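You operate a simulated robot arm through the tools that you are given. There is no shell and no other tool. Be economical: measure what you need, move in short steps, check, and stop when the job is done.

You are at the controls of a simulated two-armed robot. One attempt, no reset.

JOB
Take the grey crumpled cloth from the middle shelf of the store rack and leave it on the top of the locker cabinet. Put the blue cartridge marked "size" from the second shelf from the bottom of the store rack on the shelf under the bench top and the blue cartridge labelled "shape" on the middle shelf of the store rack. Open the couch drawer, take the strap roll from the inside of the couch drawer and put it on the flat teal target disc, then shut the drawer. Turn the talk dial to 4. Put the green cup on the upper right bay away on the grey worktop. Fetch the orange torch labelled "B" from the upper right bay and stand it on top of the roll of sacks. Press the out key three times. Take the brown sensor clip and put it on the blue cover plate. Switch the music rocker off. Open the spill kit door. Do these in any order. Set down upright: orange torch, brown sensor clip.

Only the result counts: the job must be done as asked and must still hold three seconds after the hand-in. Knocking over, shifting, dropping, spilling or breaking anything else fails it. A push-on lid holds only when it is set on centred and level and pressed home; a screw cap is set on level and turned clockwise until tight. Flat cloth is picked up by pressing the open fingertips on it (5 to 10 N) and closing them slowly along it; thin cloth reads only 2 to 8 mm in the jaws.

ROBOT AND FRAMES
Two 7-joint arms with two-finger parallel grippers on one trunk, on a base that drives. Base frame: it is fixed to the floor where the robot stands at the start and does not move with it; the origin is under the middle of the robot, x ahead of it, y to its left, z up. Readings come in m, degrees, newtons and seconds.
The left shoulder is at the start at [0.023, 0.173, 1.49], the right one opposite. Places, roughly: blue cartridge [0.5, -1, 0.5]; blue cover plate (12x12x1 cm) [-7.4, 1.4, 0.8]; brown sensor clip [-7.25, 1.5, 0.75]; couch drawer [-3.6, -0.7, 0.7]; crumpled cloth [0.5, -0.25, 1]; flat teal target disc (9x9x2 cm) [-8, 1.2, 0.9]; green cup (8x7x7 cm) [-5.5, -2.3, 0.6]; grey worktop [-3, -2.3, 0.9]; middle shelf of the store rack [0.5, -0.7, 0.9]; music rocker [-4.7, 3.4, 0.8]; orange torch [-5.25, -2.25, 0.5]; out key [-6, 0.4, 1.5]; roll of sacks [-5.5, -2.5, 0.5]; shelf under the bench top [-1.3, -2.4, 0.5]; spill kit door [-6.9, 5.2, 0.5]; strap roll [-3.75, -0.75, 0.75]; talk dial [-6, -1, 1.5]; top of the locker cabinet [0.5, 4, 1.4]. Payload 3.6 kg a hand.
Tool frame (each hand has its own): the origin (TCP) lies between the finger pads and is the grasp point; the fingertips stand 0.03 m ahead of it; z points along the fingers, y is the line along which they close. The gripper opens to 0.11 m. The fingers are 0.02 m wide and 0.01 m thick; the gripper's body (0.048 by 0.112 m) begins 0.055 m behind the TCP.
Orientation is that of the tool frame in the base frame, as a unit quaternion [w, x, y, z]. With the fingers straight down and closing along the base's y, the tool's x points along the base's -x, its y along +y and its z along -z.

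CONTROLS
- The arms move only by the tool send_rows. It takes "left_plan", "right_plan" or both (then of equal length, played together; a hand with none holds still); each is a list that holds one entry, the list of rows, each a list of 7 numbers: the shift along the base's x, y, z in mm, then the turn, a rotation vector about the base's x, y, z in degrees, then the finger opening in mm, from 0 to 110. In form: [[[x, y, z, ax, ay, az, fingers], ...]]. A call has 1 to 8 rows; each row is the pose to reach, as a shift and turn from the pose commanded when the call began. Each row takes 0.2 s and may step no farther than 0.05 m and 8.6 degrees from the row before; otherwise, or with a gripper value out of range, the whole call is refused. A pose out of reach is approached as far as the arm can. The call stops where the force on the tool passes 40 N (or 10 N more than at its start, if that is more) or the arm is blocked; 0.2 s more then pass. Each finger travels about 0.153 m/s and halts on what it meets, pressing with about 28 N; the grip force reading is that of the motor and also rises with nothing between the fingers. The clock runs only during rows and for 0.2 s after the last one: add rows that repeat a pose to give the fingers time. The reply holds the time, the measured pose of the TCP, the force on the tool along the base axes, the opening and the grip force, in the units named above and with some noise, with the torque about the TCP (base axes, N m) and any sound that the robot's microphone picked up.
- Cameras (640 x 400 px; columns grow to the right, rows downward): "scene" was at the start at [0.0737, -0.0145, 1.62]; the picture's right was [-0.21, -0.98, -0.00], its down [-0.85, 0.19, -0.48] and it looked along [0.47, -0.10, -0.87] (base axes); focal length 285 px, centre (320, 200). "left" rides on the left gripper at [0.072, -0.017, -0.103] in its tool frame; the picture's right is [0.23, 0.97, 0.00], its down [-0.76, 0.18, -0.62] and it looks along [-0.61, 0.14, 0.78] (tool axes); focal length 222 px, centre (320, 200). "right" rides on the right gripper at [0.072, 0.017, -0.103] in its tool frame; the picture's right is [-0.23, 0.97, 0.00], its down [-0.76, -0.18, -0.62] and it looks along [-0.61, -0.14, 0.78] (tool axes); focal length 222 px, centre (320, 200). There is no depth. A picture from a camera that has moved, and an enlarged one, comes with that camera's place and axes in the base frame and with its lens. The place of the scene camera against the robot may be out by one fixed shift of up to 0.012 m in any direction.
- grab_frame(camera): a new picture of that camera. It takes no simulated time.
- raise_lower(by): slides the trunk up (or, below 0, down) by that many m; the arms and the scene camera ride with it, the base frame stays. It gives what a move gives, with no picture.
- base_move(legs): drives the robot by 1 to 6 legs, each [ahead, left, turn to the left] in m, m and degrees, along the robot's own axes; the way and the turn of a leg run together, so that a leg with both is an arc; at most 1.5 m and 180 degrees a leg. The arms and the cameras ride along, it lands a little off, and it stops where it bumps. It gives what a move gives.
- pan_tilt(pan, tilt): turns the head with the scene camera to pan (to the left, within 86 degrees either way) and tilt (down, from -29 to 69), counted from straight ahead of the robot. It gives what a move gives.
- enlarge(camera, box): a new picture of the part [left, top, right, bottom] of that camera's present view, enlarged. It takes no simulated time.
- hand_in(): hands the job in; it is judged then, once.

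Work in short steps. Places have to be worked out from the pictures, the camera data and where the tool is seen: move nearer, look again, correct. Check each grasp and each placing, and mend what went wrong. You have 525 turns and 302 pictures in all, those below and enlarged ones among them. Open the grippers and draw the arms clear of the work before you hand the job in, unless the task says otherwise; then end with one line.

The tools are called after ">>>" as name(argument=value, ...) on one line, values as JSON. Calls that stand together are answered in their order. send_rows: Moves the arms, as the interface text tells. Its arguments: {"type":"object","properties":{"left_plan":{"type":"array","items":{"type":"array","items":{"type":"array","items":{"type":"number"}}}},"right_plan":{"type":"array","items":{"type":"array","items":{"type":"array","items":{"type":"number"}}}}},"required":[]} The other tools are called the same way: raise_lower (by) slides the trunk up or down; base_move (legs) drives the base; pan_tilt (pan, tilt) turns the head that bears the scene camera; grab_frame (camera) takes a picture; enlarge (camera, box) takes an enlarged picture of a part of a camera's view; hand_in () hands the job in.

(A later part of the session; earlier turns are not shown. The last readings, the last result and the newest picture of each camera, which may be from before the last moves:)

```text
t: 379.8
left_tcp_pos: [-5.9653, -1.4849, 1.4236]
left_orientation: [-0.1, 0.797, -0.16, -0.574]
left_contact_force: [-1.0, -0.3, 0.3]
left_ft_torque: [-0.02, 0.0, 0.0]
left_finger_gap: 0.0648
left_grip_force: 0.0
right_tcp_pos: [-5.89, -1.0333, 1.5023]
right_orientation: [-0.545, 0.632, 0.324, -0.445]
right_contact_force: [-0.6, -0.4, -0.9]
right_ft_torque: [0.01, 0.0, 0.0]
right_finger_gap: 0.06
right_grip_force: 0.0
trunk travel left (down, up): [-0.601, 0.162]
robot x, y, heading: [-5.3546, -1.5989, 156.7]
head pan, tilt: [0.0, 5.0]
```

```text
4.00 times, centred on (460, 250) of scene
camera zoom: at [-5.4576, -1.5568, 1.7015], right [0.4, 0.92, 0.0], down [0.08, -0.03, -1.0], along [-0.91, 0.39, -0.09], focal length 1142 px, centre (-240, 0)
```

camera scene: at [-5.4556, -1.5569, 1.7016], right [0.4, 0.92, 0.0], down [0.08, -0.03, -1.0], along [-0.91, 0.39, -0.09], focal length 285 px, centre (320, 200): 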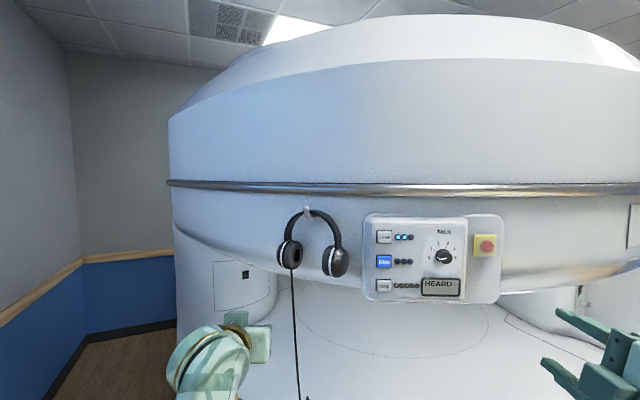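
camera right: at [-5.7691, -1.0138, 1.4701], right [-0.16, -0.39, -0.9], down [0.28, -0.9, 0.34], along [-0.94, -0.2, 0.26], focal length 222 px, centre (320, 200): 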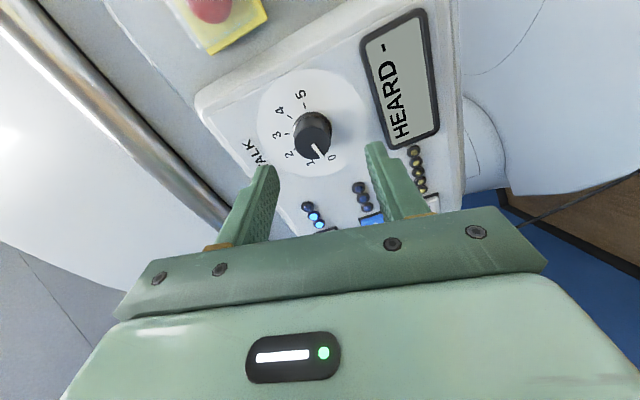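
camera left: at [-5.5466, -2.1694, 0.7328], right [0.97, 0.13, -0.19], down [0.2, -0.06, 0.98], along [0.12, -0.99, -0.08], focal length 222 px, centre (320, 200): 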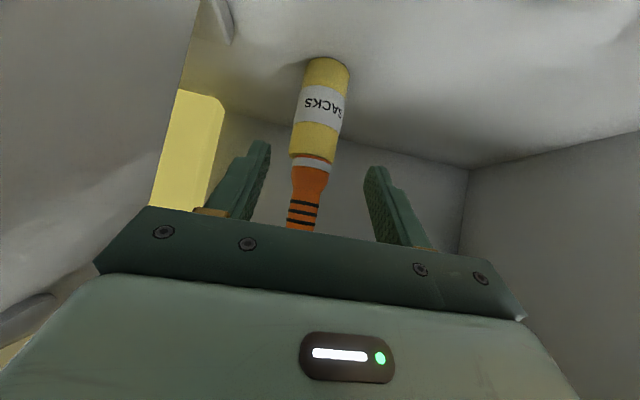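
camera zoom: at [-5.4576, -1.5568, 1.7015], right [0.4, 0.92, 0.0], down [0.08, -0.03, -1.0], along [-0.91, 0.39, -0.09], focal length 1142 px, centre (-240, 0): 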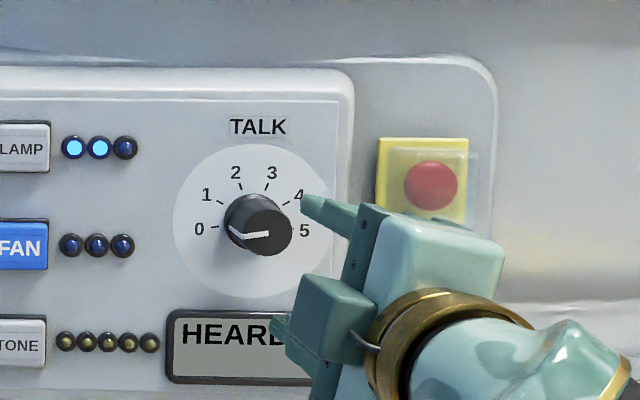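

Aligned within 4 mm. Advance 66 mm so the fingertips straddle the knob.

>>> send_rows(right_plan=[[[-15, 8, 3, 0, 0, 0, 55], [-30, 15, 4, 0, 0, 0, 50], [-46, 22, 4, 0, 0, 0, 50], [-60, 28, 4, 0, 0, 0, 50]]])

>>> grab_frame(camera="right")

>>> enlarge(camera="scene", box=[380, 200, 540, 300])

```text
t: 380.8
left_tcp_pos: [-5.965, -1.4847, 1.4239]
left_orientation: [-0.099, 0.796, -0.158, -0.575]
left_contact_force: [0.2, -0.4, 0.0]
left_ft_torque: [0.03, -0.04, -0.01]
left_finger_gap: 0.0649
left_grip_force: 0.2
right_tcp_pos: [-5.9119, -1.0151, 1.5114]
right_orientation: [-0.547, 0.631, 0.323, -0.444]
right_contact_force: [0.0, 0.3, -0.3]
right_ft_torque: [-0.02, 0.01, -0.02]
right_finger_gap: 0.05
right_grip_force: 0.1
right hand out of reach, approached as far as the arm can: row 2, 3, 4
trunk travel left (down, up): [-0.601, 0.162]
robot x, y, heading: [-5.3542, -1.5969, 156.9]
head pan, tilt: [0.0, 5.0]
```

```text
126 pictures are left
camera right: at [-5.7909, -0.9963, 1.4797], right [-0.17, -0.39, -0.91], down [0.28, -0.9, 0.34], along [-0.94, -0.2, 0.26], focal length 222 px, centre (320, 200)
```

right: 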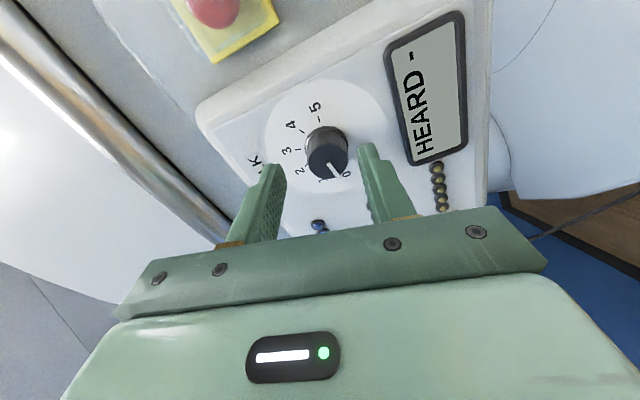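

```text
4.00 times, centred on (460, 250) of scene
camera zoom: at [-5.4567, -1.5569, 1.7015], right [0.4, 0.92, 0.0], down [0.08, -0.03, -1.0], along [-0.91, 0.39, -0.09], focal length 1142 px, centre (-240, 0)
```

zoom: 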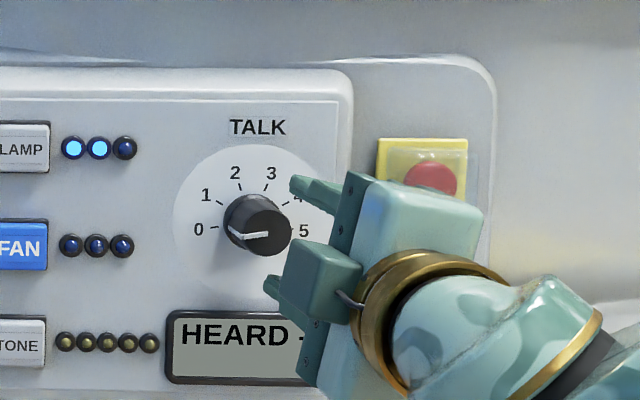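

Arm's at its reach limit; retract 50 mm and drive the base in 0.095 (12 mm left).

>>> send_rows(right_plan=[[[23, -10, -2, 0, 0, 0, 50], [46, -20, -3, 0, 0, 0, 50]]])

>>> base_move(legs=[[0.07, 0.012, 0]])

>>> grab_frame(camera="right")

```text
t: 381.4
left_tcp_pos: [-5.964, -1.4854, 1.4231]
left_orientation: [-0.099, 0.797, -0.159, -0.575]
left_contact_force: [0.0, 0.1, 0.1]
left_ft_torque: [0.0, -0.03, 0.0]
left_finger_gap: 0.0647
left_grip_force: 0.1
right_tcp_pos: [-5.8645, -1.0366, 1.5098]
right_orientation: [-0.547, 0.631, 0.324, -0.445]
right_contact_force: [-0.2, -0.2, -0.2]
right_ft_torque: [0.02, -0.01, -0.01]
right_finger_gap: 0.0498
right_grip_force: 0.1
trunk travel left (down, up): [-0.601, 0.162]
robot x, y, heading: [-5.3539, -1.5943, 156.9]
head pan, tilt: [0.0, 5.0]
```

```text
t: 382.4
left_tcp_pos: [-6.0277, -1.4715, 1.4249]
left_orientation: [-0.099, 0.796, -0.158, -0.576]
left_contact_force: [0.2, -0.6, -0.1]
left_ft_torque: [0.01, -0.02, -0.04]
left_finger_gap: 0.065
left_grip_force: 0.0
right_tcp_pos: [-5.929, -1.0211, 1.5104]
right_orientation: [-0.548, 0.63, 0.323, -0.446]
right_contact_force: [0.7, 0.1, -0.2]
right_ft_torque: [-0.01, -0.03, 0.02]
right_finger_gap: 0.0501
right_grip_force: 0.0
trunk travel left (down, up): [-0.601, 0.162]
robot x, y, heading: [-5.4226, -1.5773, 156.9]
head pan, tilt: [0.0, 5.0]
```

```text
124 pictures are left
camera right: at [-5.8082, -1.002, 1.4794], right [-0.17, -0.39, -0.9], down [0.29, -0.9, 0.33], along [-0.94, -0.2, 0.26], focal length 222 px, centre (320, 200)
```

right: 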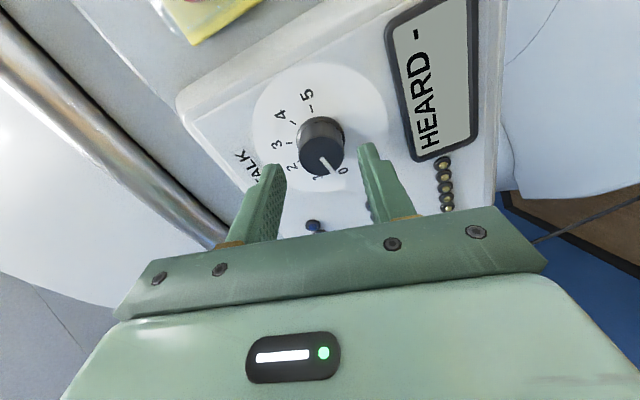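

The fingertips line up with the knob. Advance 28 mm.

>>> send_rows(right_plan=[[[-9, 4, -1, 0, 0, 0, 50], [-18, 8, -2, 0, 0, 0, 50], [-26, 11, -2, 0, 0, 0, 50]]])

>>> grab_frame(camera="right")

>>> enlarge(camera="scene", box=[380, 200, 540, 300])

```text
t: 383.2
left_tcp_pos: [-6.0235, -1.4726, 1.4272]
left_orientation: [-0.099, 0.795, -0.158, -0.577]
left_contact_force: [-0.3, -0.2, 0.7]
left_ft_torque: [0.01, 0.0, 0.01]
left_finger_gap: 0.065
left_grip_force: 0.1
right_tcp_pos: [-5.9507, -1.0125, 1.51]
right_orientation: [-0.548, 0.63, 0.323, -0.446]
right_contact_force: [33.6, -15.6, -4.7]
right_ft_torque: [0.25, 0.68, -0.5]
right_finger_gap: 0.047
right_grip_force: 0.0
trunk travel left (down, up): [-0.601, 0.162]
robot x, y, heading: [-5.4226, -1.5781, 157.0]
head pan, tilt: [0.0, 5.0]
```

```text
123 pictures are left
camera right: at [-5.8297, -0.993, 1.478], right [-0.17, -0.39, -0.91], down [0.29, -0.9, 0.33], along [-0.94, -0.2, 0.26], focal length 222 px, centre (320, 200)
```

right: 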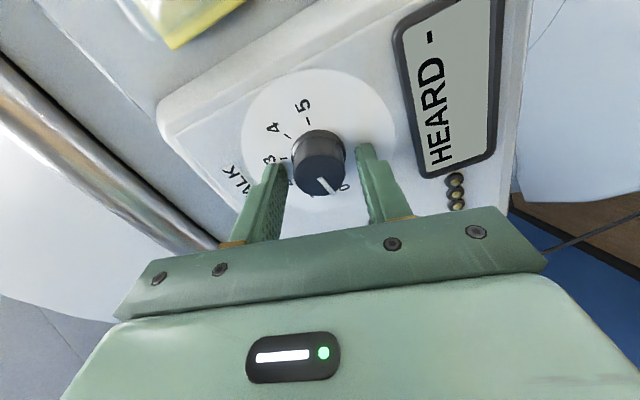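

```text
4.00 times, centred on (460, 250) of scene
camera zoom: at [-5.5138, -1.5447, 1.7022], right [0.4, 0.92, 0.0], down [0.07, -0.03, -1.0], along [-0.92, 0.39, -0.08], focal length 1142 px, centre (-240, 0)
```

zoom: 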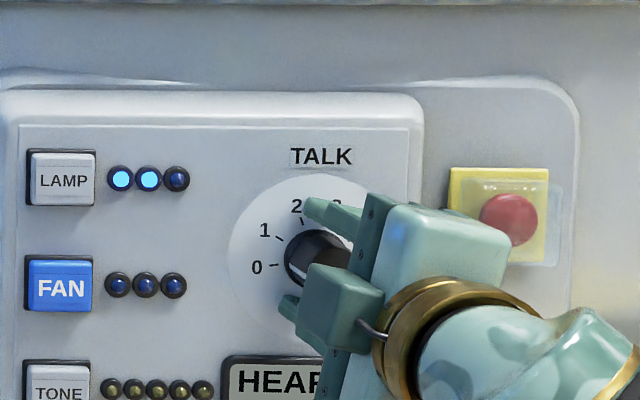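

Fingertips touch the panel with the knob between them. Back off 4 mm and close.

>>> send_rows(right_plan=[[[4, -2, 0, 0, 0, 0, 47], [5, -2, 0, 0, 0, 0, 40], [5, -2, 0, 0, 0, 0, 30], [5, -2, 0, 0, 0, 0, 20], [5, -2, 0, 0, 0, 0, 20]]])

>>> grab_frame(camera="right")

```text
t: 384.4
left_tcp_pos: [-6.029, -1.4703, 1.4249]
left_orientation: [-0.1, 0.795, -0.159, -0.577]
left_contact_force: [0.2, -0.9, 0.4]
left_ft_torque: [-0.04, 0.01, 0.03]
left_finger_gap: 0.0651
left_grip_force: 0.0
right_tcp_pos: [-5.9516, -1.0134, 1.5106]
right_orientation: [-0.547, 0.63, 0.322, -0.447]
right_contact_force: [16.1, -5.4, 6.5]
right_ft_torque: [0.14, 0.21, 0.05]
right_finger_gap: 0.0298
right_grip_force: 44.6
trunk travel left (down, up): [-0.601, 0.162]
robot x, y, heading: [-5.421, -1.5805, 156.8]
head pan, tilt: [0.0, 5.0]
```

```text
121 pictures are left
camera right: at [-5.8298, -0.9932, 1.4776], right [-0.17, -0.39, -0.9], down [0.29, -0.9, 0.33], along [-0.94, -0.2, 0.26], focal length 222 px, centre (320, 200)
```

right: 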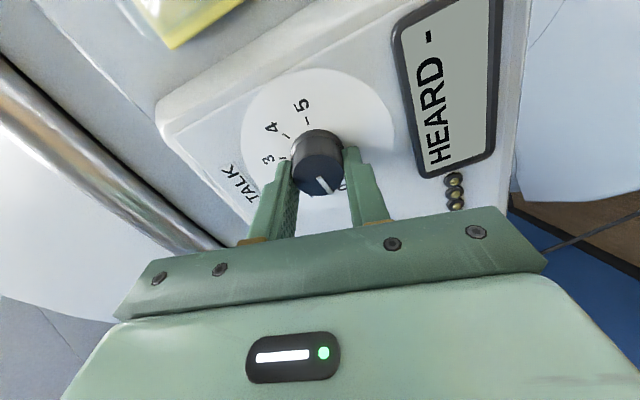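

Knob gripped. Rotate clockwise: first 64°.

>>> send_rows(right_plan=[[[3, -1, 0, -7.3, 3.2, 0, 20], [3, -1, 0, -14.7, 6.4, 0, 20], [3, -1, 0, -22, 9.5, 0, 20], [3, -1, 0, -29.3, 12.7, 0, 20], [3, -1, 0, -36.7, 15.9, 0, 20], [3, -1, 0, -44, 19.1, 0, 20], [3, -1, 0, -51.4, 22.3, 0, 20], [3, -1, 0, -58.7, 25.5, 0, 20]]])

>>> grab_frame(camera="right")

```text
t: 386.2
left_tcp_pos: [-6.0294, -1.4681, 1.4242]
left_orientation: [-0.099, 0.796, -0.159, -0.576]
left_contact_force: [0.2, -0.2, -0.2]
left_ft_torque: [0.01, 0.0, 0.0]
left_finger_gap: 0.0649
left_grip_force: 0.0
right_tcp_pos: [-5.9491, -1.0084, 1.5135]
right_orientation: [-0.228, 0.702, -0.062, -0.672]
right_contact_force: [-1.4, 14.5, 34.9]
right_ft_torque: [0.75, 1.39, -0.96]
right_finger_gap: 0.0302
right_grip_force: 44.9
trunk travel left (down, up): [-0.601, 0.162]
robot x, y, heading: [-5.4237, -1.5809, 156.6]
head pan, tilt: [0.0, 5.0]
```

```text
120 pictures are left
camera right: at [-5.8545, -1.0499, 1.4382], right [-0.4, -0.92, -0.01], down [0.57, -0.26, 0.78], along [-0.71, 0.31, 0.63], focal length 222 px, centre (320, 200)
```

right: 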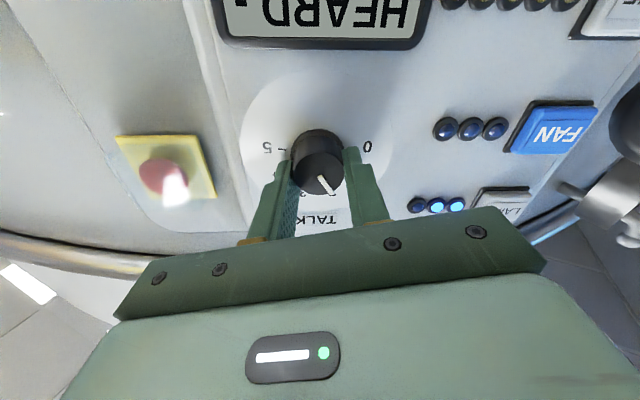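

The knob turns with the hand. Relieve the side load (+4 mm z, +2 mm y) and rotate another 64°.

>>> send_rows(right_plan=[[[0, 2, 4, 0, 0, 0, 20], [0, 2, 4, -7.3, 3.2, 0, 20], [0, 2, 4, -14.7, 6.4, 0, 20], [0, 2, 4, -22, 9.5, 0, 20], [0, 2, 4, -29.3, 12.7, 0, 20], [0, 2, 4, -36.7, 15.9, 0, 20], [0, 2, 4, -44, 19.1, 0, 20], [0, 2, 4, -51.4, 22.3, 0, 20]]])

>>> grab_frame(camera="right")

```text
t: 388.0
left_tcp_pos: [-6.0274, -1.4661, 1.4246]
left_orientation: [-0.099, 0.795, -0.16, -0.577]
left_contact_force: [-0.1, -0.2, -0.2]
left_ft_torque: [0.01, 0.01, -0.02]
left_finger_gap: 0.065
left_grip_force: 0.1
right_tcp_pos: [-5.9465, -1.0041, 1.5108]
right_orientation: [-0.115, -0.592, 0.384, 0.699]
right_contact_force: [13.0, 16.2, 14.5]
right_ft_torque: [0.35, 0.59, -1.56]
right_finger_gap: 0.03
right_grip_force: 44.9
trunk travel left (down, up): [-0.601, 0.162]
robot x, y, heading: [-5.422, -1.5848, 156.7]
head pan, tilt: [0.0, 5.0]
```

```text
119 pictures are left
camera right: at [-5.8765, -1.1024, 1.4685], right [-0.22, -0.52, 0.82], down [0.83, 0.34, 0.44], along [-0.51, 0.78, 0.36], focal length 222 px, centre (320, 200)
```

right: 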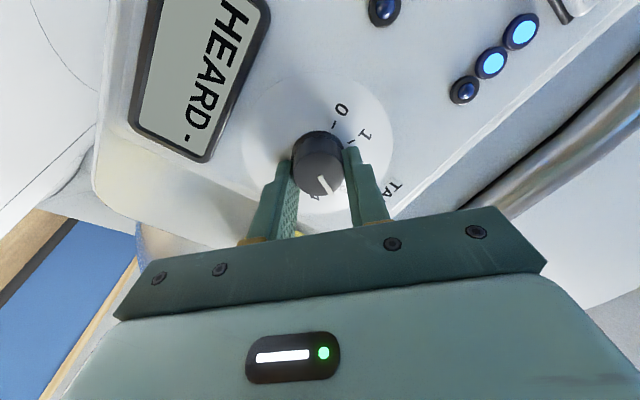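

120° so far; rotate the remaining ~37°.

>>> send_rows(right_plan=[[[0, -1, -1, -7, 3, 0, 20], [0, -1, -1, -14, 6, 0, 20], [0, -1, -1, -21, 9.1, 0, 20], [0, -1, -1, -28, 12.1, 0, 20], [0, -1, -1, -34, 14.7, 0, 20], [0, -1, -1, -34, 14.7, 0, 20]]])

>>> grab_frame(camera="right")

>>> enlarge(camera="scene", box=[380, 200, 540, 300])

```text
t: 388.6
left_tcp_pos: [-6.0376, -1.4667, 1.4214]
left_orientation: [-0.098, 0.797, -0.159, -0.574]
left_contact_force: [0.6, 0.5, -0.5]
left_ft_torque: [0.02, -0.03, -0.04]
left_finger_gap: 0.065
left_grip_force: 0.0
right_tcp_pos: [-5.9472, -1.0045, 1.5114]
right_orientation: [-0.194, -0.555, 0.462, 0.664]
right_contact_force: [-5.4, 19.1, -7.6]
right_ft_torque: [-0.2, -0.6, -0.2]
right_finger_gap: 0.0305
right_grip_force: 45.0
right hand out of reach, approached as far as the arm can: row 1, 2, 3
trunk travel left (down, up): [-0.601, 0.162]
robot x, y, heading: [-5.4237, -1.5793, 157.1]
head pan, tilt: [0.0, 5.0]
stopped in row 3 (right hand): the force on the tool passed its limit at 47 N (the readings are from after the stop); the commanded pose is now the measured one
```

```text
118 pictures are left
camera right: at [-5.8788, -1.1103, 1.4891], right [-0.18, -0.31, 0.93], down [0.85, 0.42, 0.3], along [-0.49, 0.85, 0.19], focal length 222 px, centre (320, 200)
```

right: 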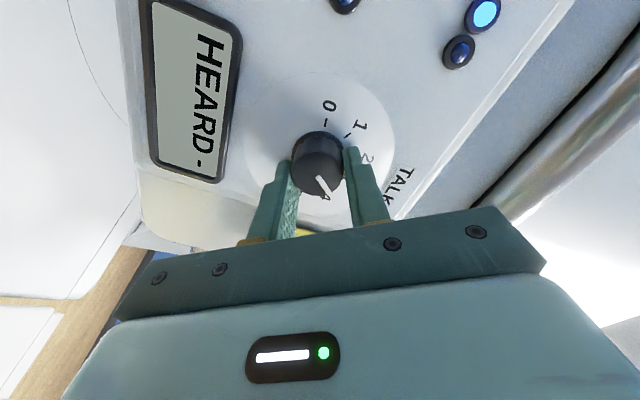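

```text
4.00 times, centred on (460, 250) of scene
camera zoom: at [-5.5286, -1.5363, 1.7012], right [0.39, 0.92, 0.0], down [0.08, -0.04, -1.0], along [-0.92, 0.39, -0.09], focal length 1142 px, centre (-240, 0)
```

zoom: 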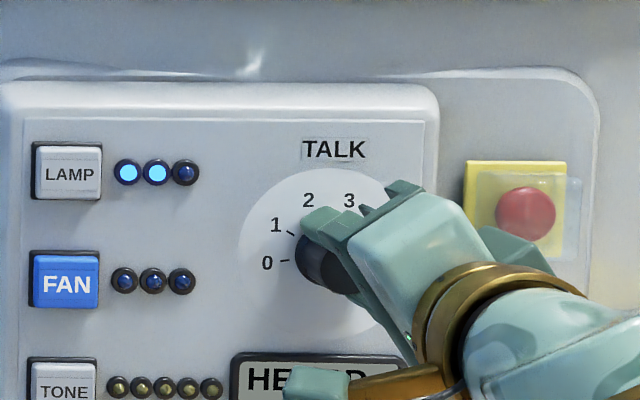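

Release and look at where the pointer is.

>>> send_rows(right_plan=[[[0, 0, 0, 0, 0, 0, 45], [0, 0, 0, 0, 0, 0, 55], [20, -9, 0, 0, 0, 0, 55], [45, -19, 0, 0, 0, 0, 55], [75, -32, 0, 0, 0, 0, 55]]])

>>> grab_frame(camera="right")

>>> enlarge(camera="scene", box=[380, 200, 540, 300])

```text
t: 389.8
left_tcp_pos: [-6.0309, -1.4682, 1.4229]
left_orientation: [-0.098, 0.796, -0.158, -0.576]
left_contact_force: [-0.4, 0.4, -0.7]
left_ft_torque: [-0.01, 0.0, 0.0]
left_finger_gap: 0.065
left_grip_force: 0.1
right_tcp_pos: [-5.8691, -1.0455, 1.5176]
right_orientation: [-0.198, -0.555, 0.458, 0.666]
right_contact_force: [-0.1, 0.2, 0.3]
right_ft_torque: [0.01, -0.01, -0.01]
right_finger_gap: 0.0551
right_grip_force: 0.1
trunk travel left (down, up): [-0.601, 0.162]
robot x, y, heading: [-5.4225, -1.5802, 156.7]
head pan, tilt: [0.0, 5.0]
```

```text
116 pictures are left
camera right: at [-5.7996, -1.1505, 1.4939], right [-0.17, -0.31, 0.93], down [0.85, 0.43, 0.3], along [-0.5, 0.84, 0.19], focal length 222 px, centre (320, 200)
```

right: 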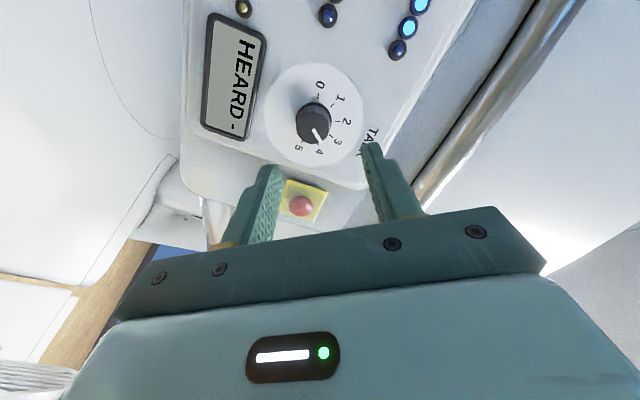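

```text
4.00 times, centred on (460, 250) of scene
camera zoom: at [-5.5227, -1.5398, 1.7017], right [0.39, 0.92, 0.0], down [0.08, -0.03, -1.0], along [-0.92, 0.39, -0.09], focal length 1142 px, centre (-240, 0)
```

zoom: 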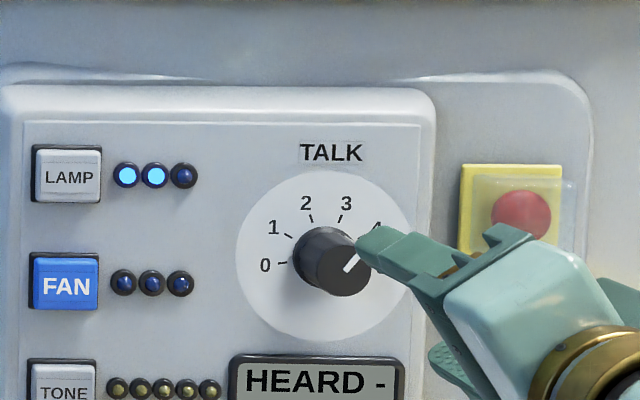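

Zoom with the wrist camera to read the pointer precisely.

>>> enlarge(camera="right", box=[255, 60, 375, 170])

```text
3.64 times, centred on (315, 115) of right
camera zoom: at [-5.7996, -1.1505, 1.4939], right [-0.17, -0.31, 0.93], down [0.85, 0.43, 0.3], along [-0.5, 0.84, 0.19], focal length 808 px, centre (338, 509)
```

zoom: 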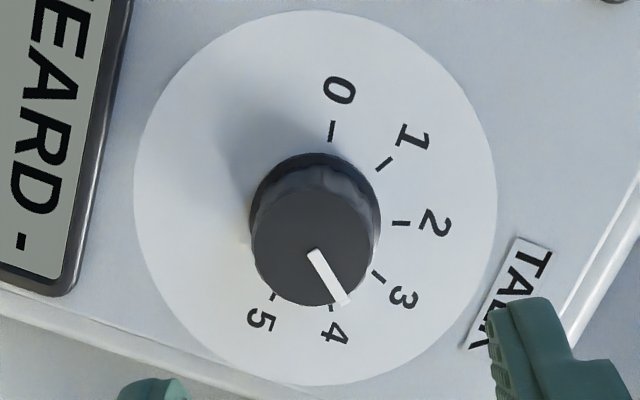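

The pointer reads ≈3.15; it needs ~33° more. Roll the open hand back 64°, regrip, then turn.

>>> send_rows(right_plan=[[[0, 0, 0, 7.3, -3.2, 0, 55], [0, 0, 0, 14.7, -6.4, 0, 55], [0, 0, 0, 22, -9.5, 0, 55], [0, 0, 0, 29.3, -12.7, 0, 55], [0, 0, 0, 36.7, -15.9, 0, 55], [0, 0, 0, 44, -19.1, 0, 55], [0, 0, 0, 51.4, -22.3, 0, 55], [0, 0, 0, 58.7, -25.5, 0, 55]]])

>>> grab_frame(camera="right")

```text
t: 391.6
left_tcp_pos: [-6.0337, -1.4697, 1.4225]
left_orientation: [-0.099, 0.796, -0.158, -0.576]
left_contact_force: [0.4, 0.7, 0.3]
left_ft_torque: [-0.02, 0.01, -0.03]
left_finger_gap: 0.065
left_grip_force: 0.2
right_tcp_pos: [-5.8691, -1.0449, 1.5161]
right_orientation: [-0.2, 0.708, -0.105, -0.67]
right_contact_force: [-0.3, -0.1, -0.1]
right_ft_torque: [0.01, -0.05, 0.01]
right_finger_gap: 0.0551
right_grip_force: 0.1
trunk travel left (down, up): [-0.601, 0.162]
robot x, y, heading: [-5.4247, -1.5835, 156.8]
head pan, tilt: [0.0, 5.0]
```

```text
113 pictures are left
camera right: at [-5.7774, -1.0954, 1.4447], right [-0.42, -0.9, 0.09], down [0.58, -0.19, 0.79], along [-0.7, 0.39, 0.6], focal length 222 px, centre (320, 200)
```

right: 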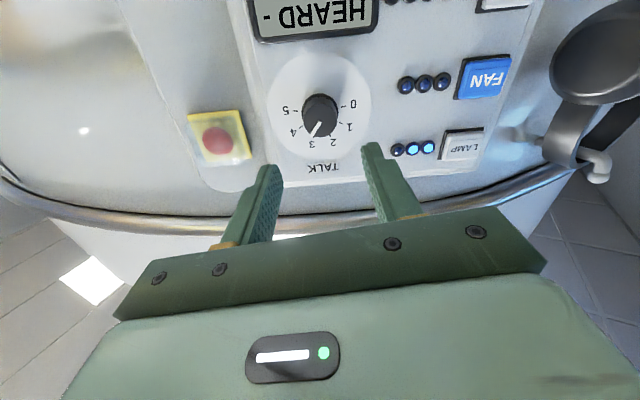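

Advance and regrip the knob.

>>> send_rows(right_plan=[[[-20, 10, -1, 0, 0, 0, 50], [-40, 19, -2, 0, 0, 0, 50], [-60, 28, -3, 0, 0, 0, 50], [-75, 35, -4, 0, 0, 0, 50], [-75, 35, -4, 0, 0, 0, 35], [-75, 35, -4, 0, 0, 0, 20], [-75, 35, -4, 0, 0, 0, 20]]])

>>> grab_frame(camera="right")

```text
t: 393.2
left_tcp_pos: [-6.0348, -1.4686, 1.4225]
left_orientation: [-0.099, 0.797, -0.158, -0.575]
left_contact_force: [0.2, -0.5, -0.3]
left_ft_torque: [0.02, -0.02, -0.03]
left_finger_gap: 0.0649
left_grip_force: 0.0
right_tcp_pos: [-5.9454, -1.0087, 1.5119]
right_orientation: [-0.198, 0.708, -0.106, -0.67]
right_contact_force: [-3.6, 0.9, 0.2]
right_ft_torque: [0.03, 0.03, 0.04]
right_finger_gap: 0.0306
right_grip_force: 45.1
trunk travel left (down, up): [-0.601, 0.162]
robot x, y, heading: [-5.4257, -1.5817, 156.7]
head pan, tilt: [0.0, 5.0]
```

```text
112 pictures are left
camera right: at [-5.8538, -1.0608, 1.4401], right [-0.42, -0.9, 0.09], down [0.58, -0.19, 0.79], along [-0.7, 0.39, 0.6], focal length 222 px, centre (320, 200)
```

right: 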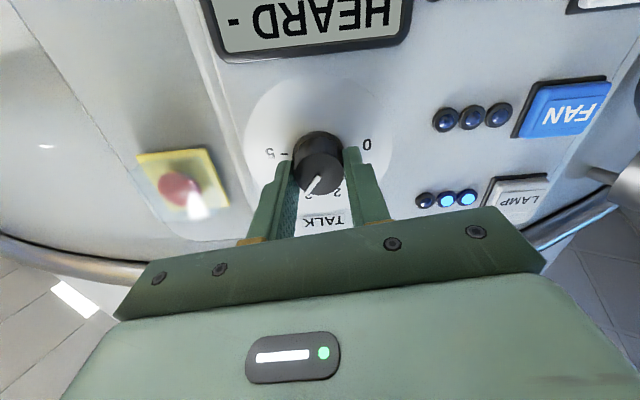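

Good centred grip. Turn +34°, then release and back off.

>>> send_rows(right_plan=[[[0, 0, 0, -7, 3.1, 0, 20], [0, 0, 0, -14, 6.2, 0, 20], [0, 0, 0, -21, 9.3, 0, 20], [0, 0, 0, -28, 12.4, 0, 20], [0, 0, 0, -31.5, 13.9, 0, 20], [0, 0, 0, -31.5, 13.9, 0, 20]]])

>>> send_rows(right_plan=[[[0, 0, 0, 0, 0, 0, 45], [0, 0, 0, 0, 0, 0, 55], [20, -9, 0, 0, 0, 0, 55], [45, -20, 0, 0, 0, 0, 55], [80, -36, 0, 0, 0, 0, 55]]])

>>> grab_frame(camera="right")

```text
t: 394.6
left_tcp_pos: [-6.0332, -1.4671, 1.4232]
left_orientation: [-0.098, 0.797, -0.158, -0.575]
left_contact_force: [-0.3, -0.5, 0.8]
left_ft_torque: [0.0, -0.02, -0.03]
left_finger_gap: 0.0649
left_grip_force: 0.1
right_tcp_pos: [-5.9441, -1.007, 1.512]
right_orientation: [-0.016, -0.649, 0.308, 0.695]
right_contact_force: [-0.5, 4.7, 0.1]
right_ft_torque: [0.11, 0.25, -0.41]
right_finger_gap: 0.0308
right_grip_force: 44.8
trunk travel left (down, up): [-0.601, 0.162]
robot x, y, heading: [-5.4187, -1.5801, 156.6]
head pan, tilt: [0.0, 5.0]
```

```text
t: 395.8
left_tcp_pos: [-6.03, -1.4693, 1.4236]
left_orientation: [-0.098, 0.797, -0.158, -0.575]
left_contact_force: [1.3, 0.2, 0.1]
left_ft_torque: [0.0, 0.03, 0.01]
left_finger_gap: 0.065
left_grip_force: 0.1
right_tcp_pos: [-5.8623, -1.0468, 1.514]
right_orientation: [-0.014, -0.649, 0.306, 0.696]
right_contact_force: [-0.9, -0.5, 0.6]
right_ft_torque: [-0.01, -0.01, 0.01]
right_finger_gap: 0.0547
right_grip_force: 0.1
trunk travel left (down, up): [-0.601, 0.162]
robot x, y, heading: [-5.4211, -1.5823, 156.9]
head pan, tilt: [0.0, 5.0]
```

```text
111 pictures are left
camera right: at [-5.7863, -1.1337, 1.4585], right [-0.33, -0.7, 0.64], down [0.76, 0.21, 0.62], along [-0.56, 0.69, 0.46], focal length 222 px, centre (320, 200)
```

right: 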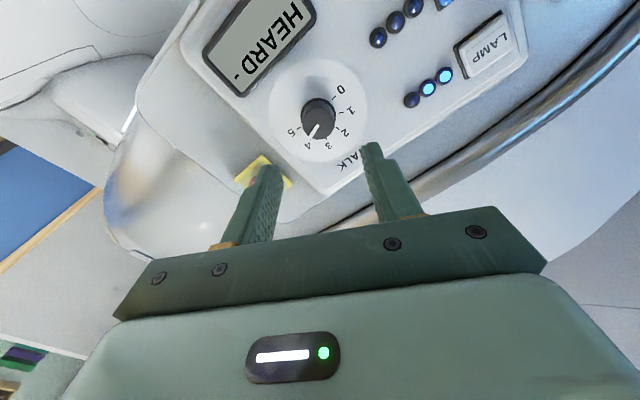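

>>> enlarge(camera="right", box=[260, 60, 380, 170])

```text
3.64 times, centred on (320, 115) of right
camera zoom: at [-5.7863, -1.1337, 1.4585], right [-0.33, -0.7, 0.64], down [0.76, 0.21, 0.62], along [-0.56, 0.69, 0.46], focal length 808 px, centre (320, 509)
```

zoom: 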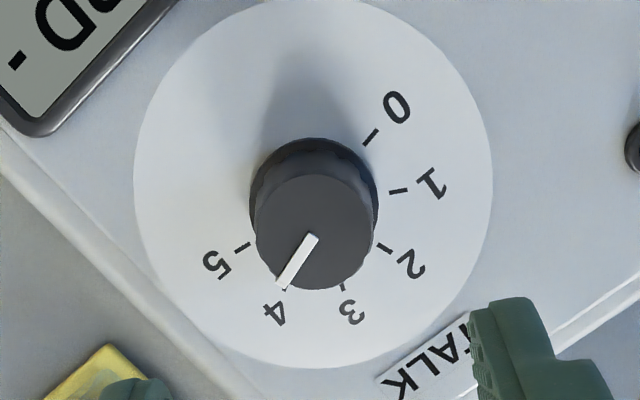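

3-D reading: tick 4 is at ≈32–35°, pointer at ≈17° — overshot by ~15–16°. Regrip (at this roll) and turn back 15.5°.

>>> send_rows(right_plan=[[[-25, 12, -1, 0, 0, 0, 50], [-50, 24, -2, 0, 0, 0, 50], [-70, 33, -2, 0, 0, 0, 50], [-80, 38, -2, 0, 0, 0, 50], [-80, 38, -2, 0, 0, 0, 35], [-80, 38, -2, 0, 0, 0, 20], [-80, 38, -2, 0, 0, 0, 20]]])

>>> send_rows(right_plan=[[[0, 0, 0, 5, -2.2, 0, 20], [0, 0, 0, 10, -4.3, 0, 20], [0, 0, 0, 14.2, -6.2, 0, 20], [0, 0, 0, 14.2, -6.2, 0, 20], [0, 0, 0, 14.2, -6.2, 0, 45], [0, 0, 0, 14.2, -6.2, 0, 55], [22, -10, 0, 14.2, -6.2, 0, 55], [55, -25, 0, 14.2, -6.2, 0, 55]]])

>>> enlarge(camera="right", box=[260, 60, 380, 170])

```text
t: 397.4
left_tcp_pos: [-6.034, -1.4696, 1.4237]
left_orientation: [-0.098, 0.797, -0.158, -0.575]
left_contact_force: [0.9, 0.5, 0.6]
left_ft_torque: [-0.01, 0.0, 0.0]
left_finger_gap: 0.0651
left_grip_force: 0.0
right_tcp_pos: [-5.9458, -1.0092, 1.5101]
right_orientation: [-0.014, -0.649, 0.307, 0.696]
right_contact_force: [-3.2, 0.4, 2.6]
right_ft_torque: [-0.09, -0.16, 0.2]
right_finger_gap: 0.0304
right_grip_force: 45.2
trunk travel left (down, up): [-0.601, 0.162]
robot x, y, heading: [-5.4232, -1.5832, 156.8]
head pan, tilt: [0.0, 5.0]
```

```text
t: 399.2
left_tcp_pos: [-6.0315, -1.4698, 1.423]
left_orientation: [-0.098, 0.797, -0.158, -0.575]
left_contact_force: [0.1, 0.3, 0.0]
left_ft_torque: [-0.01, 0.02, 0.03]
left_finger_gap: 0.065
left_grip_force: 0.0
right_tcp_pos: [-5.8852, -1.0331, 1.5118]
right_orientation: [0.082, -0.682, 0.219, 0.693]
right_contact_force: [0.1, 0.5, -0.1]
right_ft_torque: [-0.01, 0.02, 0.01]
right_finger_gap: 0.0551
right_grip_force: 0.2
trunk travel left (down, up): [-0.601, 0.162]
robot x, y, heading: [-5.4248, -1.5779, 156.9]
head pan, tilt: [0.0, 5.0]
```

```text
3.64 times, centred on (320, 115) of right
camera zoom: at [-5.8042, -1.1047, 1.4462], right [-0.39, -0.83, 0.41], down [0.68, 0.04, 0.73], along [-0.62, 0.56, 0.55], focal length 808 px, centre (320, 509)
```

zoom: 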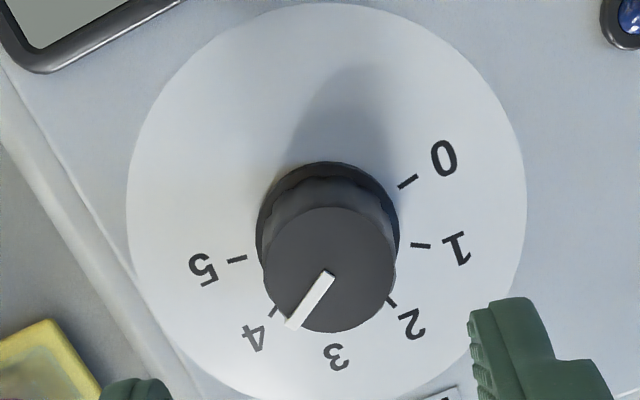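

≈4.1 now. Retract the hand and verify with the head camera.

>>> send_rows(right_plan=[[[40, -17, 0, 0, 0, 0, 55], [80, -34, 0, 0, 0, 0, 55], [120, -51, -10, 0, 0, 0, 55], [160, -68, -20, 0, 0, 0, 55], [200, -85, -30, 0, 0, 0, 55]]])

>>> enlarge(camera="scene", box=[410, 225, 510, 300])

```text
t: 400.4
left_tcp_pos: [-6.0313, -1.4684, 1.4233]
left_orientation: [-0.098, 0.796, -0.158, -0.576]
left_contact_force: [-0.9, -0.3, -0.2]
left_ft_torque: [0.0, 0.03, 0.04]
left_finger_gap: 0.0648
left_grip_force: 0.1
right_tcp_pos: [-5.6997, -1.1068, 1.4802]
right_orientation: [0.082, -0.683, 0.218, 0.692]
right_contact_force: [-0.7, 0.3, 0.4]
right_ft_torque: [-0.01, 0.0, -0.01]
right_finger_gap: 0.055
right_grip_force: 0.0
right hand out of reach, approached as far as the arm can: row 5
trunk travel left (down, up): [-0.601, 0.162]
robot x, y, heading: [-5.4213, -1.584, 156.7]
head pan, tilt: [0.0, 5.0]
```

```text
5.33 times, centred on (460, 262) of scene
camera zoom: at [-5.5226, -1.5397, 1.7017], right [0.39, 0.92, 0.0], down [0.08, -0.03, -1.0], along [-0.92, 0.39, -0.09], focal length 1522 px, centre (-427, -133)
```

zoom: 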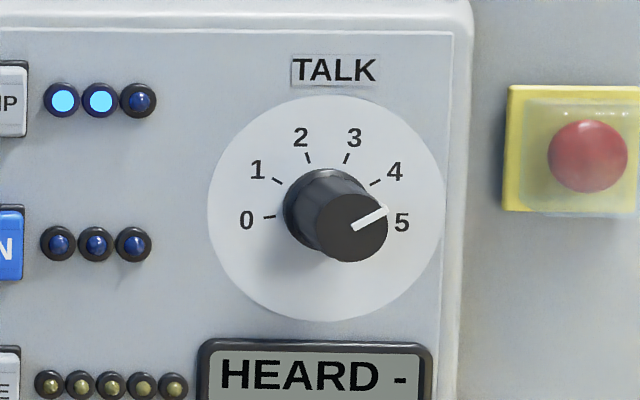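

The dial is on 4. Next the out key at (-6,0.4,1.5). Back up, turn to 180°, and look toward +y.

>>> base_move(legs=[[-0.45, 0, 23]])

>>> pan_tilt(pan=-45, tilt=15)

>>> grab_frame(camera="scene")

```text
t: 403.1
left_tcp_pos: [-5.5912, -1.8071, 1.4232]
left_orientation: [0.018, 0.812, 0.003, -0.583]
left_contact_force: [-0.9, 0.6, -0.9]
left_ft_torque: [-0.01, 0.01, 0.0]
left_finger_gap: 0.0652
left_grip_force: 0.0
right_tcp_pos: [-5.4268, -1.3426, 1.481]
right_orientation: [0.057, 0.713, -0.078, -0.695]
right_contact_force: [-0.6, -1.0, 0.1]
right_ft_torque: [0.0, 0.01, 0.0]
right_finger_gap: 0.055
right_grip_force: 0.1
trunk travel left (down, up): [-0.601, 0.162]
robot x, y, heading: [-4.988, -1.6712, 180.0]
head pan, tilt: [0.0, 5.0]
```

```text
t: 404.2
left_tcp_pos: [-5.591, -1.8076, 1.4219]
left_orientation: [0.019, 0.812, 0.004, -0.583]
left_contact_force: [0.1, -0.2, 0.6]
left_ft_torque: [0.0, 0.0, -0.02]
left_finger_gap: 0.0649
left_grip_force: 0.0
right_tcp_pos: [-5.4275, -1.3432, 1.4805]
right_orientation: [0.058, 0.713, -0.077, -0.695]
right_contact_force: [0.0, 0.2, 0.4]
right_ft_torque: [0.0, -0.01, 0.02]
right_finger_gap: 0.0549
right_grip_force: 0.0
trunk travel left (down, up): [-0.601, 0.162]
robot x, y, heading: [-4.9861, -1.6695, 179.8]
head pan, tilt: [-45.0, 15.0]
```

```text
107 pictures are left
camera scene: at [-5.0697, -1.6053, 1.6854], right [0.71, 0.71, 0.0], down [0.18, -0.18, -0.97], along [-0.68, 0.68, -0.26], focal length 285 px, centre (320, 200)
```

scene: 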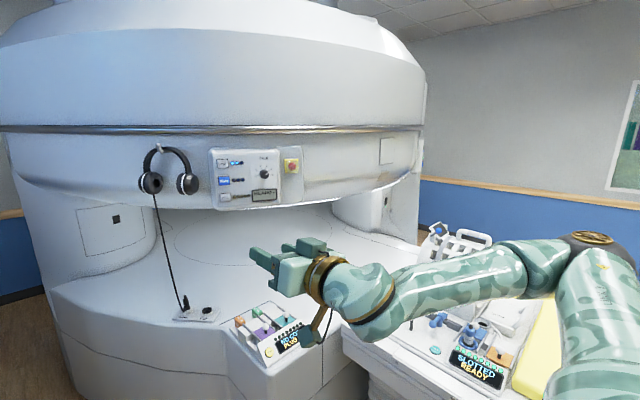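

The out key is on the far side of the couch, so do the couch drawer first (this side). Drive back east to x≈-3.6 and turn to face the couch (+y).

>>> base_move(legs=[[-1.35, 0, 0], [0, 0, -90]])

>>> pan_tilt(pan=0, tilt=35)

>>> grab_frame(camera="scene")

```text
t: 414.8
left_tcp_pos: [-3.7768, -1.0697, 1.4222]
left_orientation: [-0.396, 0.582, -0.566, -0.429]
left_contact_force: [0.1, -0.7, 0.7]
left_ft_torque: [0.0, -0.01, -0.01]
left_finger_gap: 0.0651
left_grip_force: 0.0
right_tcp_pos: [-3.3091, -1.2264, 1.4801]
right_orientation: [0.446, -0.454, 0.555, 0.536]
right_contact_force: [-0.6, 0.1, -0.4]
right_ft_torque: [0.0, -0.02, -0.03]
right_finger_gap: 0.0548
right_grip_force: 0.2
trunk travel left (down, up): [-0.601, 0.162]
robot x, y, heading: [-3.6313, -1.676, 90.7]
head pan, tilt: [-45.0, 15.0]
```

```text
t: 415.9
left_tcp_pos: [-3.7769, -1.0707, 1.4239]
left_orientation: [-0.396, 0.582, -0.566, -0.429]
left_contact_force: [0.6, 0.5, 0.1]
left_ft_torque: [0.0, 0.01, -0.01]
left_finger_gap: 0.065
left_grip_force: 0.1
right_tcp_pos: [-3.3097, -1.2271, 1.4803]
right_orientation: [0.446, -0.453, 0.556, 0.535]
right_contact_force: [-0.1, -0.3, -0.7]
right_ft_torque: [-0.01, -0.02, 0.0]
right_finger_gap: 0.055
right_grip_force: 0.1
trunk travel left (down, up): [-0.601, 0.162]
robot x, y, heading: [-3.6315, -1.6756, 90.8]
head pan, tilt: [0.0, 35.0]
```

```text
106 pictures are left
camera scene: at [-3.6361, -1.5714, 1.6534], right [1.0, 0.01, 0.0], down [0.01, -0.57, -0.82], along [-0.01, 0.82, -0.57], focal length 285 px, centre (320, 200)
```

scene: 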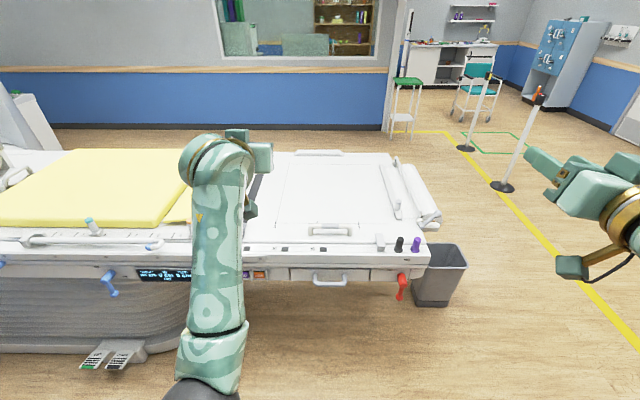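

>>> enlarge(camera="scene", box=[240, 220, 440, 320])

```text
3.20 times, centred on (340, 270) of scene
camera zoom: at [-3.6361, -1.5714, 1.6534], right [1.0, 0.01, 0.0], down [0.01, -0.57, -0.82], along [-0.01, 0.82, -0.57], focal length 913 px, centre (256, -24)
```

zoom: 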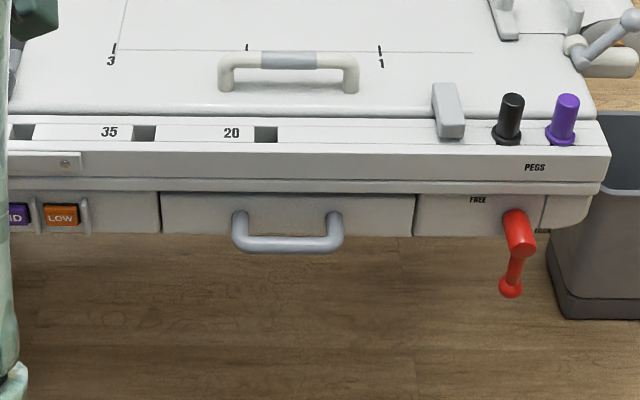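

The drawer has a U-handle with a horizontal bar at ≈(-3.6,-0.83,0.70). I'll grip it with the right hand level and rolled so the fingers close vertically. Roll first.

>>> send_rows(right_plan=[[[0, 0, 0, 0, -8, 0, 55], [0, 0, 0, 0, -16, 0, 55], [0, 0, 0, 0, -24, 0, 55], [0, 0, 0, 0, -32, 0, 55], [0, 0, 0, 0, -40, 0, 55], [0, 0, 0, 0, -48, 0, 55], [0, 0, 0, 0, -56, 0, 55], [0, 0, 0, 0, -64, 0, 55]]])

>>> send_rows(right_plan=[[[0, 0, 0, 0, -8, 0, 55], [0, 0, 0, 0, -16, 0, 55], [0, 0, 0, 0, -24, 0, 55], [0, 0, 0, 0, -32, 0, 55], [0, 0, 0, 0, -37, 0.5, 55]]])

>>> raise_lower(by=-0.4)

>>> grab_frame(camera="scene")

```text
t: 417.7
left_tcp_pos: [-3.7765, -1.0706, 1.4238]
left_orientation: [-0.397, 0.581, -0.567, -0.428]
left_contact_force: [0.4, 0.0, 0.3]
left_ft_torque: [0.04, 0.06, -0.04]
left_finger_gap: 0.0651
left_grip_force: 0.1
right_tcp_pos: [-3.3082, -1.226, 1.4804]
right_orientation: [0.673, -0.668, 0.234, 0.213]
right_contact_force: [0.1, -0.2, 0.3]
right_ft_torque: [-0.02, 0.02, 0.01]
right_finger_gap: 0.0549
right_grip_force: 0.1
trunk travel left (down, up): [-0.601, 0.162]
robot x, y, heading: [-3.6316, -1.6767, 90.7]
head pan, tilt: [0.0, 35.0]
```

```text
t: 418.9
left_tcp_pos: [-3.7756, -1.0684, 1.4236]
left_orientation: [-0.397, 0.581, -0.567, -0.429]
left_contact_force: [0.7, -0.5, -0.8]
left_ft_torque: [0.01, -0.03, -0.01]
left_finger_gap: 0.0649
left_grip_force: 0.1
right_tcp_pos: [-3.3092, -1.2271, 1.4804]
right_orientation: [0.712, -0.702, 0.004, -0.007]
right_contact_force: [0.3, 0.7, 0.4]
right_ft_torque: [-0.01, 0.01, 0.02]
right_finger_gap: 0.0551
right_grip_force: 0.1
trunk travel left (down, up): [-0.601, 0.162]
robot x, y, heading: [-3.6291, -1.6749, 90.5]
head pan, tilt: [0.0, 35.0]
```

```text
t: 422.8
left_tcp_pos: [-3.7869, -1.0669, 1.0209]
left_orientation: [-0.384, 0.578, -0.568, -0.443]
left_contact_force: [0.8, -0.1, -1.3]
left_ft_torque: [0.03, 0.01, 0.0]
left_finger_gap: 0.065
left_grip_force: 0.1
right_tcp_pos: [-3.3096, -1.1554, 0.9741]
right_orientation: [-0.621, 0.784, -0.005, 0.008]
right_contact_force: [0.7, 0.4, -0.4]
right_ft_torque: [-0.03, 0.01, -0.01]
right_finger_gap: 0.0551
right_grip_force: 0.0
trunk travel left (down, up): [-0.201, 0.562]
robot x, y, heading: [-3.6297, -1.6734, 90.8]
head pan, tilt: [0.0, 35.0]
```

```text
104 pictures are left
camera scene: at [-3.6378, -1.4589, 1.2478], right [1.0, 0.01, 0.0], down [0.01, -0.57, -0.82], along [-0.01, 0.82, -0.57], focal length 285 px, centre (320, 200)
```

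scene: 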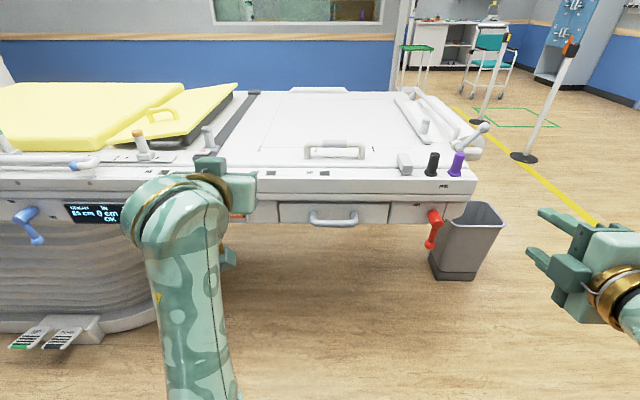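

>>> enlarge(camera="scene", box=[260, 160, 420, 260])

```text
4.00 times, centred on (340, 210) of scene
camera zoom: at [-3.6378, -1.4589, 1.2478], right [1.0, 0.01, 0.0], down [0.01, -0.57, -0.82], along [-0.01, 0.82, -0.57], focal length 1142 px, centre (240, 160)
```

zoom: 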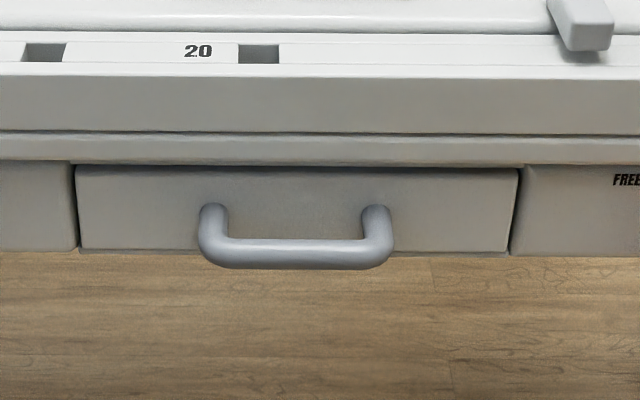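

Move the base 0.25 left so the right hand fronts the handle, and lower the hand to handle height.

>>> base_move(legs=[[0, 0.27, -0.7]])

>>> send_rows(right_plan=[[[-8, 0, -40, 0, 0, 0, 60], [-16, 0, -80, 0, 0, 0, 60], [-24, 0, -120, 0, 0, 0, 60], [-30, 0, -160, 0, 0, 0, 60], [-30, 0, -195, 0, 0, 0, 60]]])

>>> grab_frame(camera="right")

>>> grab_frame(camera="scene")

```text
t: 424.7
left_tcp_pos: [-4.049, -1.0672, 1.0244]
left_orientation: [-0.39, 0.575, -0.57, -0.44]
left_contact_force: [0.4, -0.6, -0.4]
left_ft_torque: [0.06, 0.02, 0.0]
left_finger_gap: 0.0649
left_grip_force: 0.1
right_tcp_pos: [-3.5748, -1.1595, 0.975]
right_orientation: [-0.621, 0.784, -0.009, 0.012]
right_contact_force: [0.3, -0.1, -0.3]
right_ft_torque: [-0.04, -0.03, 0.0]
right_finger_gap: 0.055
right_grip_force: 0.1
trunk travel left (down, up): [-0.201, 0.562]
robot x, y, heading: [-3.9009, -1.676, 90.0]
head pan, tilt: [0.0, 35.0]
```

```text
t: 425.9
left_tcp_pos: [-4.0499, -1.0676, 1.0252]
left_orientation: [-0.388, 0.574, -0.57, -0.443]
left_contact_force: [-0.2, 0.3, 0.5]
left_ft_torque: [-0.02, -0.01, -0.01]
left_finger_gap: 0.065
left_grip_force: 0.0
right_tcp_pos: [-3.5997, -1.1589, 0.7895]
right_orientation: [-0.621, 0.784, -0.008, 0.012]
right_contact_force: [-0.7, 0.0, 0.6]
right_ft_torque: [0.04, 0.0, 0.0]
right_finger_gap: 0.0602
right_grip_force: 0.0
right hand out of reach, approached as far as the arm can: row 5
trunk travel left (down, up): [-0.201, 0.562]
robot x, y, heading: [-3.9045, -1.6736, 90.0]
head pan, tilt: [0.0, 35.0]
```

```text
102 pictures are left
camera right: at [-3.5303, -1.2661, 0.7967], right [-0.23, -0.22, -0.95], down [-0.78, -0.54, 0.31], along [-0.58, 0.81, -0.05], focal length 222 px, centre (320, 200)
```

right: 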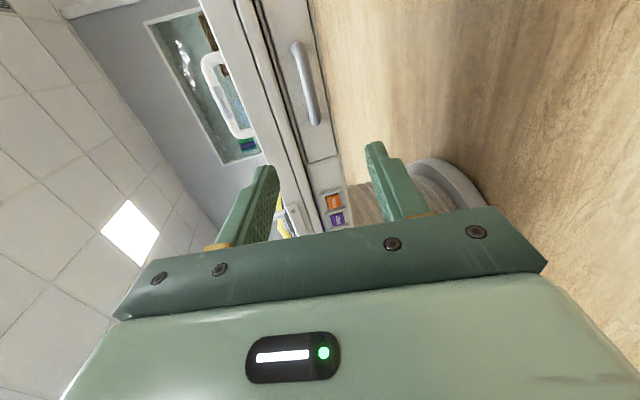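

```text
101 pictures are left
camera scene: at [-3.9047, -1.4605, 1.2477], right [1.0, 0.0, 0.0], down [0.0, -0.57, -0.82], along [0.0, 0.82, -0.57], focal length 285 px, centre (320, 200)
```

scene: 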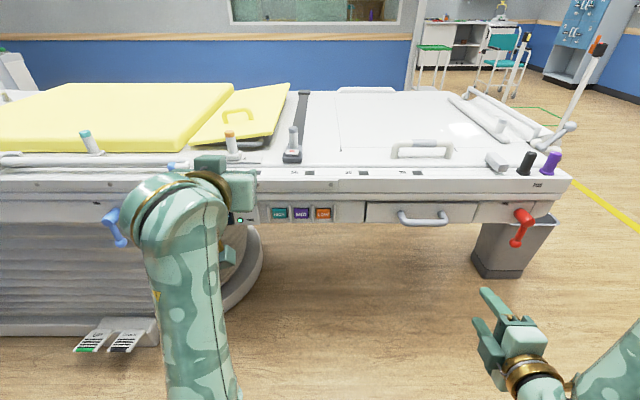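

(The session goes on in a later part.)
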